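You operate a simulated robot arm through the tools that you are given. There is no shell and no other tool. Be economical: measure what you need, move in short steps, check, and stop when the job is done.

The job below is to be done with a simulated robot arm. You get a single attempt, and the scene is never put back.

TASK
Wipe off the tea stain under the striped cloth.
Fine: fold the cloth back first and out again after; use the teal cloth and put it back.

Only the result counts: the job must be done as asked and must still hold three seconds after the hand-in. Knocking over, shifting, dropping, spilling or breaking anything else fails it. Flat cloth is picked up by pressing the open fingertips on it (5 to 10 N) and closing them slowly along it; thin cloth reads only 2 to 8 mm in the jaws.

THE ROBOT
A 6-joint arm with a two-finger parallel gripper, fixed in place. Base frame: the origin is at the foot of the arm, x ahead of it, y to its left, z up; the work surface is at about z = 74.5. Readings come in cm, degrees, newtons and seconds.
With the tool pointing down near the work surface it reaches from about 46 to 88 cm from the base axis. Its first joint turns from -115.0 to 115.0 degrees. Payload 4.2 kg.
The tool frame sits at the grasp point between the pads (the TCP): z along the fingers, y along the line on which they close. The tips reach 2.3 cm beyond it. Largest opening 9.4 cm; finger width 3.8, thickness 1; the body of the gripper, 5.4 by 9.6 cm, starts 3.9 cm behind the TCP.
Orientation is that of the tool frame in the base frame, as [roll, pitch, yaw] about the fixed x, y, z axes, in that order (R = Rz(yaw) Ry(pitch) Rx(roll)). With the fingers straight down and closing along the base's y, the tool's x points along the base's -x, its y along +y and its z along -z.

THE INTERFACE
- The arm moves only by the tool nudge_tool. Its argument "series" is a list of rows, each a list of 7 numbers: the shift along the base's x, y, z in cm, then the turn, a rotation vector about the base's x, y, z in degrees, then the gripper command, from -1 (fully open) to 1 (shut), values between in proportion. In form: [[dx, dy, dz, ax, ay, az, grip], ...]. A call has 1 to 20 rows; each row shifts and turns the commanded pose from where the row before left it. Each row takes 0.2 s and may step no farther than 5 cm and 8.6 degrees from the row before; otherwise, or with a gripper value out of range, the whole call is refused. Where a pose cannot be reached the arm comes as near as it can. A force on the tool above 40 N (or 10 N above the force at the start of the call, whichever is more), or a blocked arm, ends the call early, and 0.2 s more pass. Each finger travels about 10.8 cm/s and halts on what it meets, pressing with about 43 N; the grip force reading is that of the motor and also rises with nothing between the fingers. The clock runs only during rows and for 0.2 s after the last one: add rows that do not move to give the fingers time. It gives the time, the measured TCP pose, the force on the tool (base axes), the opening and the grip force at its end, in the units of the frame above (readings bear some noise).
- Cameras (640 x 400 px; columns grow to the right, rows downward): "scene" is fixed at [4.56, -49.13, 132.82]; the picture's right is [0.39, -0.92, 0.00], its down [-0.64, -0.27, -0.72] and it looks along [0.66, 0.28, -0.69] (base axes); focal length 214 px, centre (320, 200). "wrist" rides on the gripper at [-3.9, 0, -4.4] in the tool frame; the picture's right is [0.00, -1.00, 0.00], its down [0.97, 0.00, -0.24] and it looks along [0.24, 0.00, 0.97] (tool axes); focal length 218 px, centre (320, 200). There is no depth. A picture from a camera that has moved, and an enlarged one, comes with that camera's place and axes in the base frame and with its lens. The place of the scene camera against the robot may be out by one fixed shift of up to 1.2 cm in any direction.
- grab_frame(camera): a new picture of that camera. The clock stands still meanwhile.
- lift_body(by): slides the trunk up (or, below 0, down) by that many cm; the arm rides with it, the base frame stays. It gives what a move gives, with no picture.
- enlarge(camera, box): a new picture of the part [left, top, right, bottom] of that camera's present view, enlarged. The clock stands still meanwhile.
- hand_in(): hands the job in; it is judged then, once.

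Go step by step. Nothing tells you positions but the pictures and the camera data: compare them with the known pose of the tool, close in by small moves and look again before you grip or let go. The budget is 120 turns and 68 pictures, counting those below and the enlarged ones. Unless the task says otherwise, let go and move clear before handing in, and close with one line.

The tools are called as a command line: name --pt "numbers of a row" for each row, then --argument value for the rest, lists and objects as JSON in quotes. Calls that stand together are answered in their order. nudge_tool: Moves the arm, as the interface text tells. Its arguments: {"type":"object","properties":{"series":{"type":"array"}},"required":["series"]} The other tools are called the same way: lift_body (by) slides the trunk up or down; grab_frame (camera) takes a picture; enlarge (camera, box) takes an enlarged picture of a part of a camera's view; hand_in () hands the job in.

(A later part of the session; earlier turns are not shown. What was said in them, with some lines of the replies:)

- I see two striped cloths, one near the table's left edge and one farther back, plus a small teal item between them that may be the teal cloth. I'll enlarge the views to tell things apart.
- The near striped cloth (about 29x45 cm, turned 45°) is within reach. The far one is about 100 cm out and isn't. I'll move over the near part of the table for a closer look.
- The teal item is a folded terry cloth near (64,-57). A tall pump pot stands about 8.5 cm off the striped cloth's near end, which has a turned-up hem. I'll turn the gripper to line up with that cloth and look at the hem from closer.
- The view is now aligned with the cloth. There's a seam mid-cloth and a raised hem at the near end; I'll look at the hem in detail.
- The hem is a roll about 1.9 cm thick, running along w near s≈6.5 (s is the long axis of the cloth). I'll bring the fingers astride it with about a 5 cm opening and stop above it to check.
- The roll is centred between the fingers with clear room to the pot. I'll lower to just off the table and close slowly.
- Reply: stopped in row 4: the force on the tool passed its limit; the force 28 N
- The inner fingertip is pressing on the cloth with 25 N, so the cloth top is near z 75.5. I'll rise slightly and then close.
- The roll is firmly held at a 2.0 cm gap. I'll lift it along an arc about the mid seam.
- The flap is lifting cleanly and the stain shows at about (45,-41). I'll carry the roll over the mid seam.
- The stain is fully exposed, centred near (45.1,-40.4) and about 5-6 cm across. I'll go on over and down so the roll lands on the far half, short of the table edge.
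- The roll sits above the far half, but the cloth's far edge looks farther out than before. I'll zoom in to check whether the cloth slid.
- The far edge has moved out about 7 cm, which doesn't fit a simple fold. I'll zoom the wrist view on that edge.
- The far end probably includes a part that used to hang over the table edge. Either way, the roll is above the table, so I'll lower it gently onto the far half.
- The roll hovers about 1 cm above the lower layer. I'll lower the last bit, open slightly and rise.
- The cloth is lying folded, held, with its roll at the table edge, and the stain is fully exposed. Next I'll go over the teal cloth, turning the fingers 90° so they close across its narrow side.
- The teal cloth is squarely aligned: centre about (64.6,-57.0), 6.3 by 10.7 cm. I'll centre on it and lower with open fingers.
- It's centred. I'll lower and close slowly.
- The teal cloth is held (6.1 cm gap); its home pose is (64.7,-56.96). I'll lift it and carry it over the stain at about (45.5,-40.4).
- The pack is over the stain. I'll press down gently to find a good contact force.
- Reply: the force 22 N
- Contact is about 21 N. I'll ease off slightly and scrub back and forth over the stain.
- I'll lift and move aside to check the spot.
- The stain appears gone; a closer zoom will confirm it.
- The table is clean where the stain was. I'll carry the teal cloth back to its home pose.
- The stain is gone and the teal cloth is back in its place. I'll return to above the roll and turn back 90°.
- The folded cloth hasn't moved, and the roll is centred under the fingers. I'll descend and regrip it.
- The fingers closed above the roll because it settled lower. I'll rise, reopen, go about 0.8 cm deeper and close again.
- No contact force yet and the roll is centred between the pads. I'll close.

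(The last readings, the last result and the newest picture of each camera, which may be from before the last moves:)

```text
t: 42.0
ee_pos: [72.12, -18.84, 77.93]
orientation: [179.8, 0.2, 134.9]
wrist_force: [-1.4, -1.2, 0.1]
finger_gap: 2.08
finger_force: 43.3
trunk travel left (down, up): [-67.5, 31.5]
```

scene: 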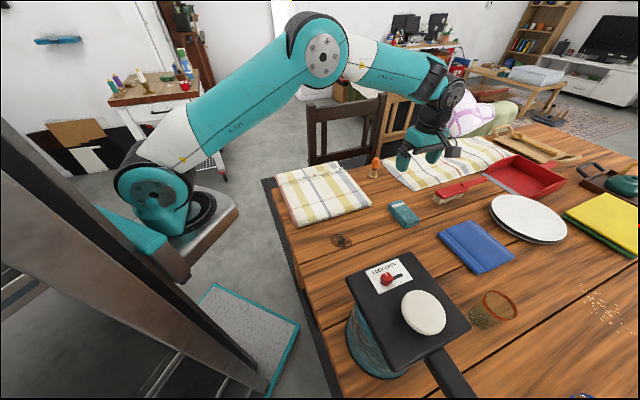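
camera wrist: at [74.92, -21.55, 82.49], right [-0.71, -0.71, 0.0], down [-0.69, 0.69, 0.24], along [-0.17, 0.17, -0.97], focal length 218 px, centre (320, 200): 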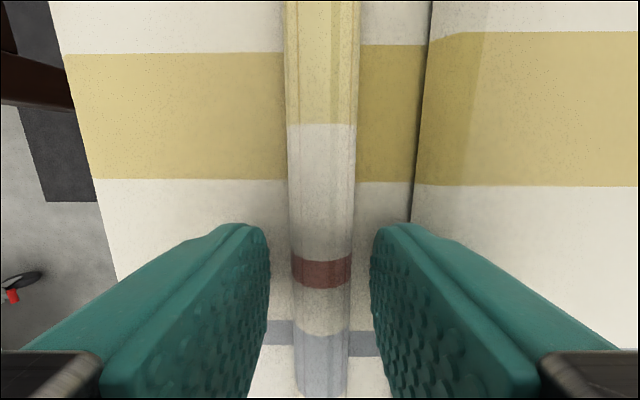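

It's gripped (2.08 cm). I'll retrace the fold arc upward and check partway.

nudge_tool --pt "0 0 2 0 0 0 1" --pt "0 0 2.8 0 0 0 1" --pt "0 0 3 0 0 0 1" --pt "-0.3 -0.3 3 0 0 0 1" --pt "-0.8 -0.8 3 0 0 0 1" --pt "-1.1 -1.1 2.8 0 0 0 1" --pt "-1.3 -1.3 2.5 0 0 0 1" --pt "-1.6 -1.6 2 0 0 0 1" --pt "-1.8 -1.8 1.5 0 0 0 1" --pt "-2.2 -2.2 1.1 0 0 0 1" --pt "0 0 0 0 0 0 1"

grab_frame --camera "wrist"

enlarge --camera "scene" --box '[255, 110, 415, 270]'

```text
t: 44.4
ee_pos: [62.73, -27.98, 101.62]
orientation: [179.9, 0.1, 135.0]
wrist_force: [-0.5, -0.1, -2.5]
finger_gap: 2.05
finger_force: 43.6
trunk travel left (down, up): [-67.5, 31.5]
```

```text
26 pictures are left
camera wrist: at [65.57, -30.68, 105.97], right [-0.71, -0.71, 0.0], down [-0.69, 0.69, 0.24], along [-0.17, 0.17, -0.97], focal length 218 px, centre (320, 200)
```

wrist: 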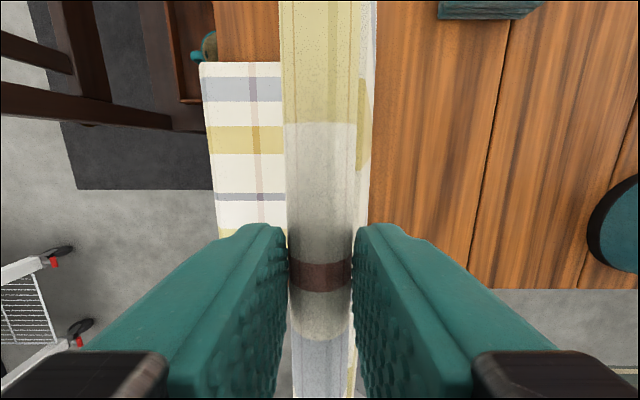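

```text
2.50 times, centred on (335, 190) of scene
camera zoom: at [4.56, -49.13, 132.82], right [0.39, -0.92, 0.0], down [-0.64, -0.27, -0.72], along [0.66, 0.28, -0.69], focal length 536 px, centre (282, 225)
```

zoom: 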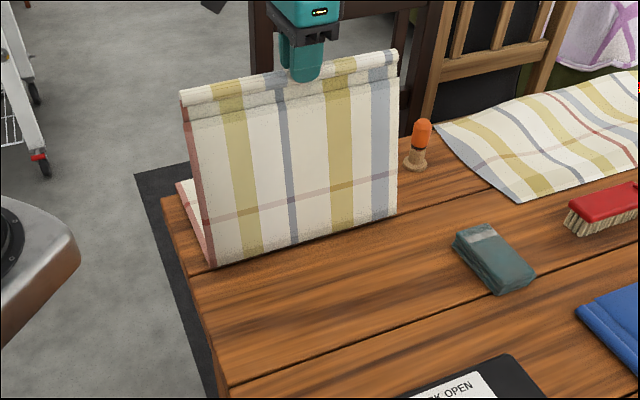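

The flap is unfolding the way it came, with the cloth edge only about 0.5 cm off its original place. I'll carry the roll back over.

nudge_tool --pt "-2.2 -2.2 0.7 0 0 0 1" --pt "-2.2 -2.2 0.4 0 0 0 1" --pt "-2.2 -2.2 -0.3 0 0 0 1" --pt "-2.2 -2.2 -0.4 0 0 0 1" --pt "-2.1 -2.1 -1.2 0 0 0 1" --pt "-2.1 -2.1 -1.2 0 0 0 1" --pt "-1.6 -1.6 -2 0 0 0 1" --pt "-1.5 -1.6 -2 0 0 0 1" --pt "-1.6 -1.6 -2.4 0 0 0 1" --pt "-1.5 -1.5 -2.7 0 0 0 1" --pt "-1.2 -1.2 -3 0 0 0 1" --pt "-0.9 -0.9 -3 0 0 0 1" --pt "0 0 0 0 0 0 1"

grab_frame --camera "wrist"

enlarge --camera "scene" --box '[255, 130, 455, 300]'

```text
t: 47.2
ee_pos: [41.87, -49.54, 84.53]
orientation: [179.8, 0.1, 134.9]
wrist_force: [0.5, 0.7, -0.3]
finger_gap: 2.05
finger_force: 42.9
trunk travel left (down, up): [-67.5, 31.5]
```

```text
24 pictures are left
camera wrist: at [44.63, -52.17, 88.91], right [-0.71, -0.71, 0.0], down [-0.69, 0.69, 0.24], along [-0.17, 0.17, -0.97], focal length 218 px, centre (320, 200)
```

wrist: 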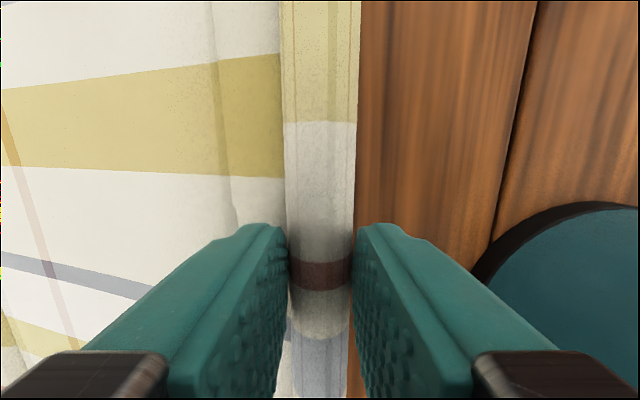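

```text
2.35 times, centred on (355, 215) of scene
camera zoom: at [4.56, -49.13, 132.82], right [0.39, -0.92, 0.0], down [-0.64, -0.27, -0.72], along [0.66, 0.28, -0.69], focal length 505 px, centre (238, 165)
```

zoom: 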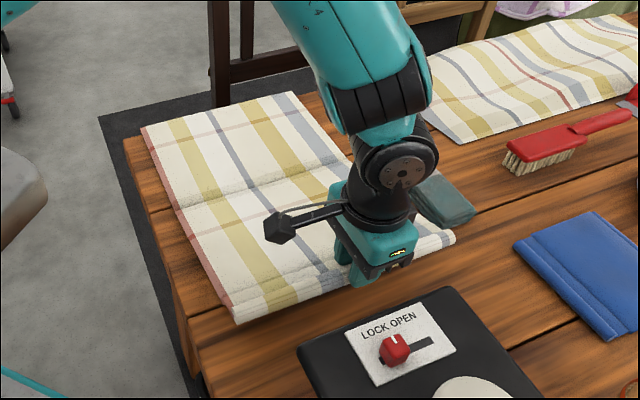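

I'll lower the roll to its original spot.

nudge_tool --pt "-0.5 -0.4 -2.2 0 0 0 1" --pt "-0.4 -0.4 -2.2 0 0 0 1" --pt "-0.1 -0.1 -1.4 0 0 0 1" --pt "0 0 -0.5 0 0 0 1" --pt "0 0 0 0 0 0 1"

enlarge --camera "scene" --box '[260, 120, 460, 290]'

```text
t: 48.4
ee_pos: [40.75, -50.33, 78.33]
orientation: [179.9, 0.0, 135.0]
wrist_force: [3.4, 2.8, -0.7]
finger_gap: 2.06
finger_force: 42.9
trunk travel left (down, up): [-67.5, 31.5]
```

```text
2.35 times, centred on (360, 205) of scene
camera zoom: at [4.56, -49.13, 132.82], right [0.39, -0.92, 0.0], down [-0.64, -0.27, -0.72], along [0.66, 0.28, -0.69], focal length 505 px, centre (226, 188)
```

zoom: 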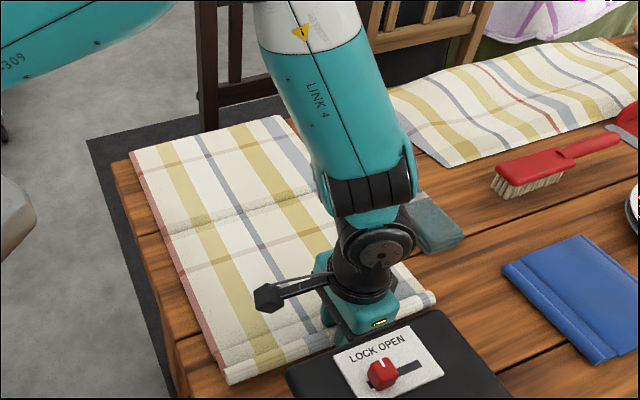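

The corners match the original picture to within a few millimetres. I'll ease the slight tension, set the roll down, open and rise clear.

nudge_tool --pt "0.1 0.1 -0.2 0 0 0 1" --pt "0 0 0 0 0 0 1" --pt "0 0 0 0 0 0 0.45" --pt "0 0 0 0 0 0 0.3" --pt "0 0 0 0 0 0 0.3" --pt "0 0 1 0 0 0 0.3" --pt "0 0 3 0 0 0 0.3" --pt "0 0 4 0 0 0 0.3" --pt "0 0 4 0 0 0 0.3" --pt "0 0 4 0 0 0 0.3" --pt "2 0.7 4 0 0 0 0.3" --pt "1.9 0.6 4 0 0 0 0.3" --pt "0 0 0 0 0 0 -1" --pt "0 0 0 0 0 0 -1"

grab_frame --camera "wrist"

grab_frame --camera "scene"

```text
t: 51.4
ee_pos: [44.49, -48.56, 101.89]
orientation: [179.9, 0.1, 135.0]
wrist_force: [-0.5, 0.1, 1.2]
finger_gap: 9.41
finger_force: 0.0
trunk travel left (down, up): [-67.5, 31.5]
```

```text
21 pictures are left
camera wrist: at [47.19, -51.29, 106.32], right [-0.71, -0.71, 0.0], down [-0.69, 0.69, 0.24], along [-0.17, 0.17, -0.97], focal length 218 px, centre (320, 200)
```

wrist: 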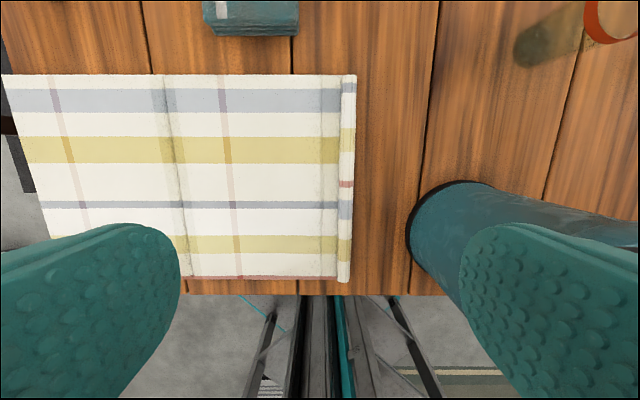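

```text
20 pictures are left
```

scene: 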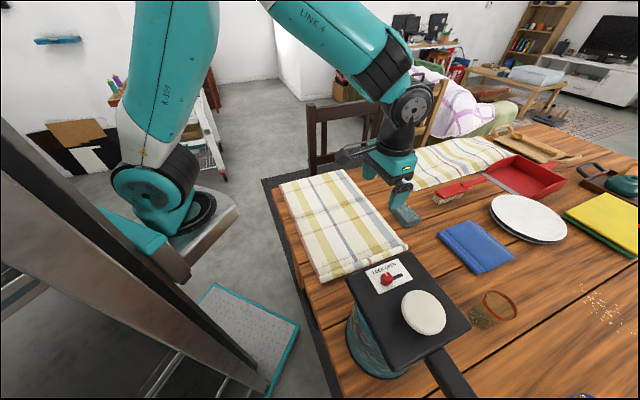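

The stain is wiped off, the striped cloth is laid out flat again and the teal cloth is back. The gripper is empty and clear, so I'm handing in.

hand_in

```text
The job is handed in.
```

I wiped the tea stain off, laid the striped cloth back out, and put the teal cloth back within about half a centimetre of where it was; the result of the judging isn't shown to me.
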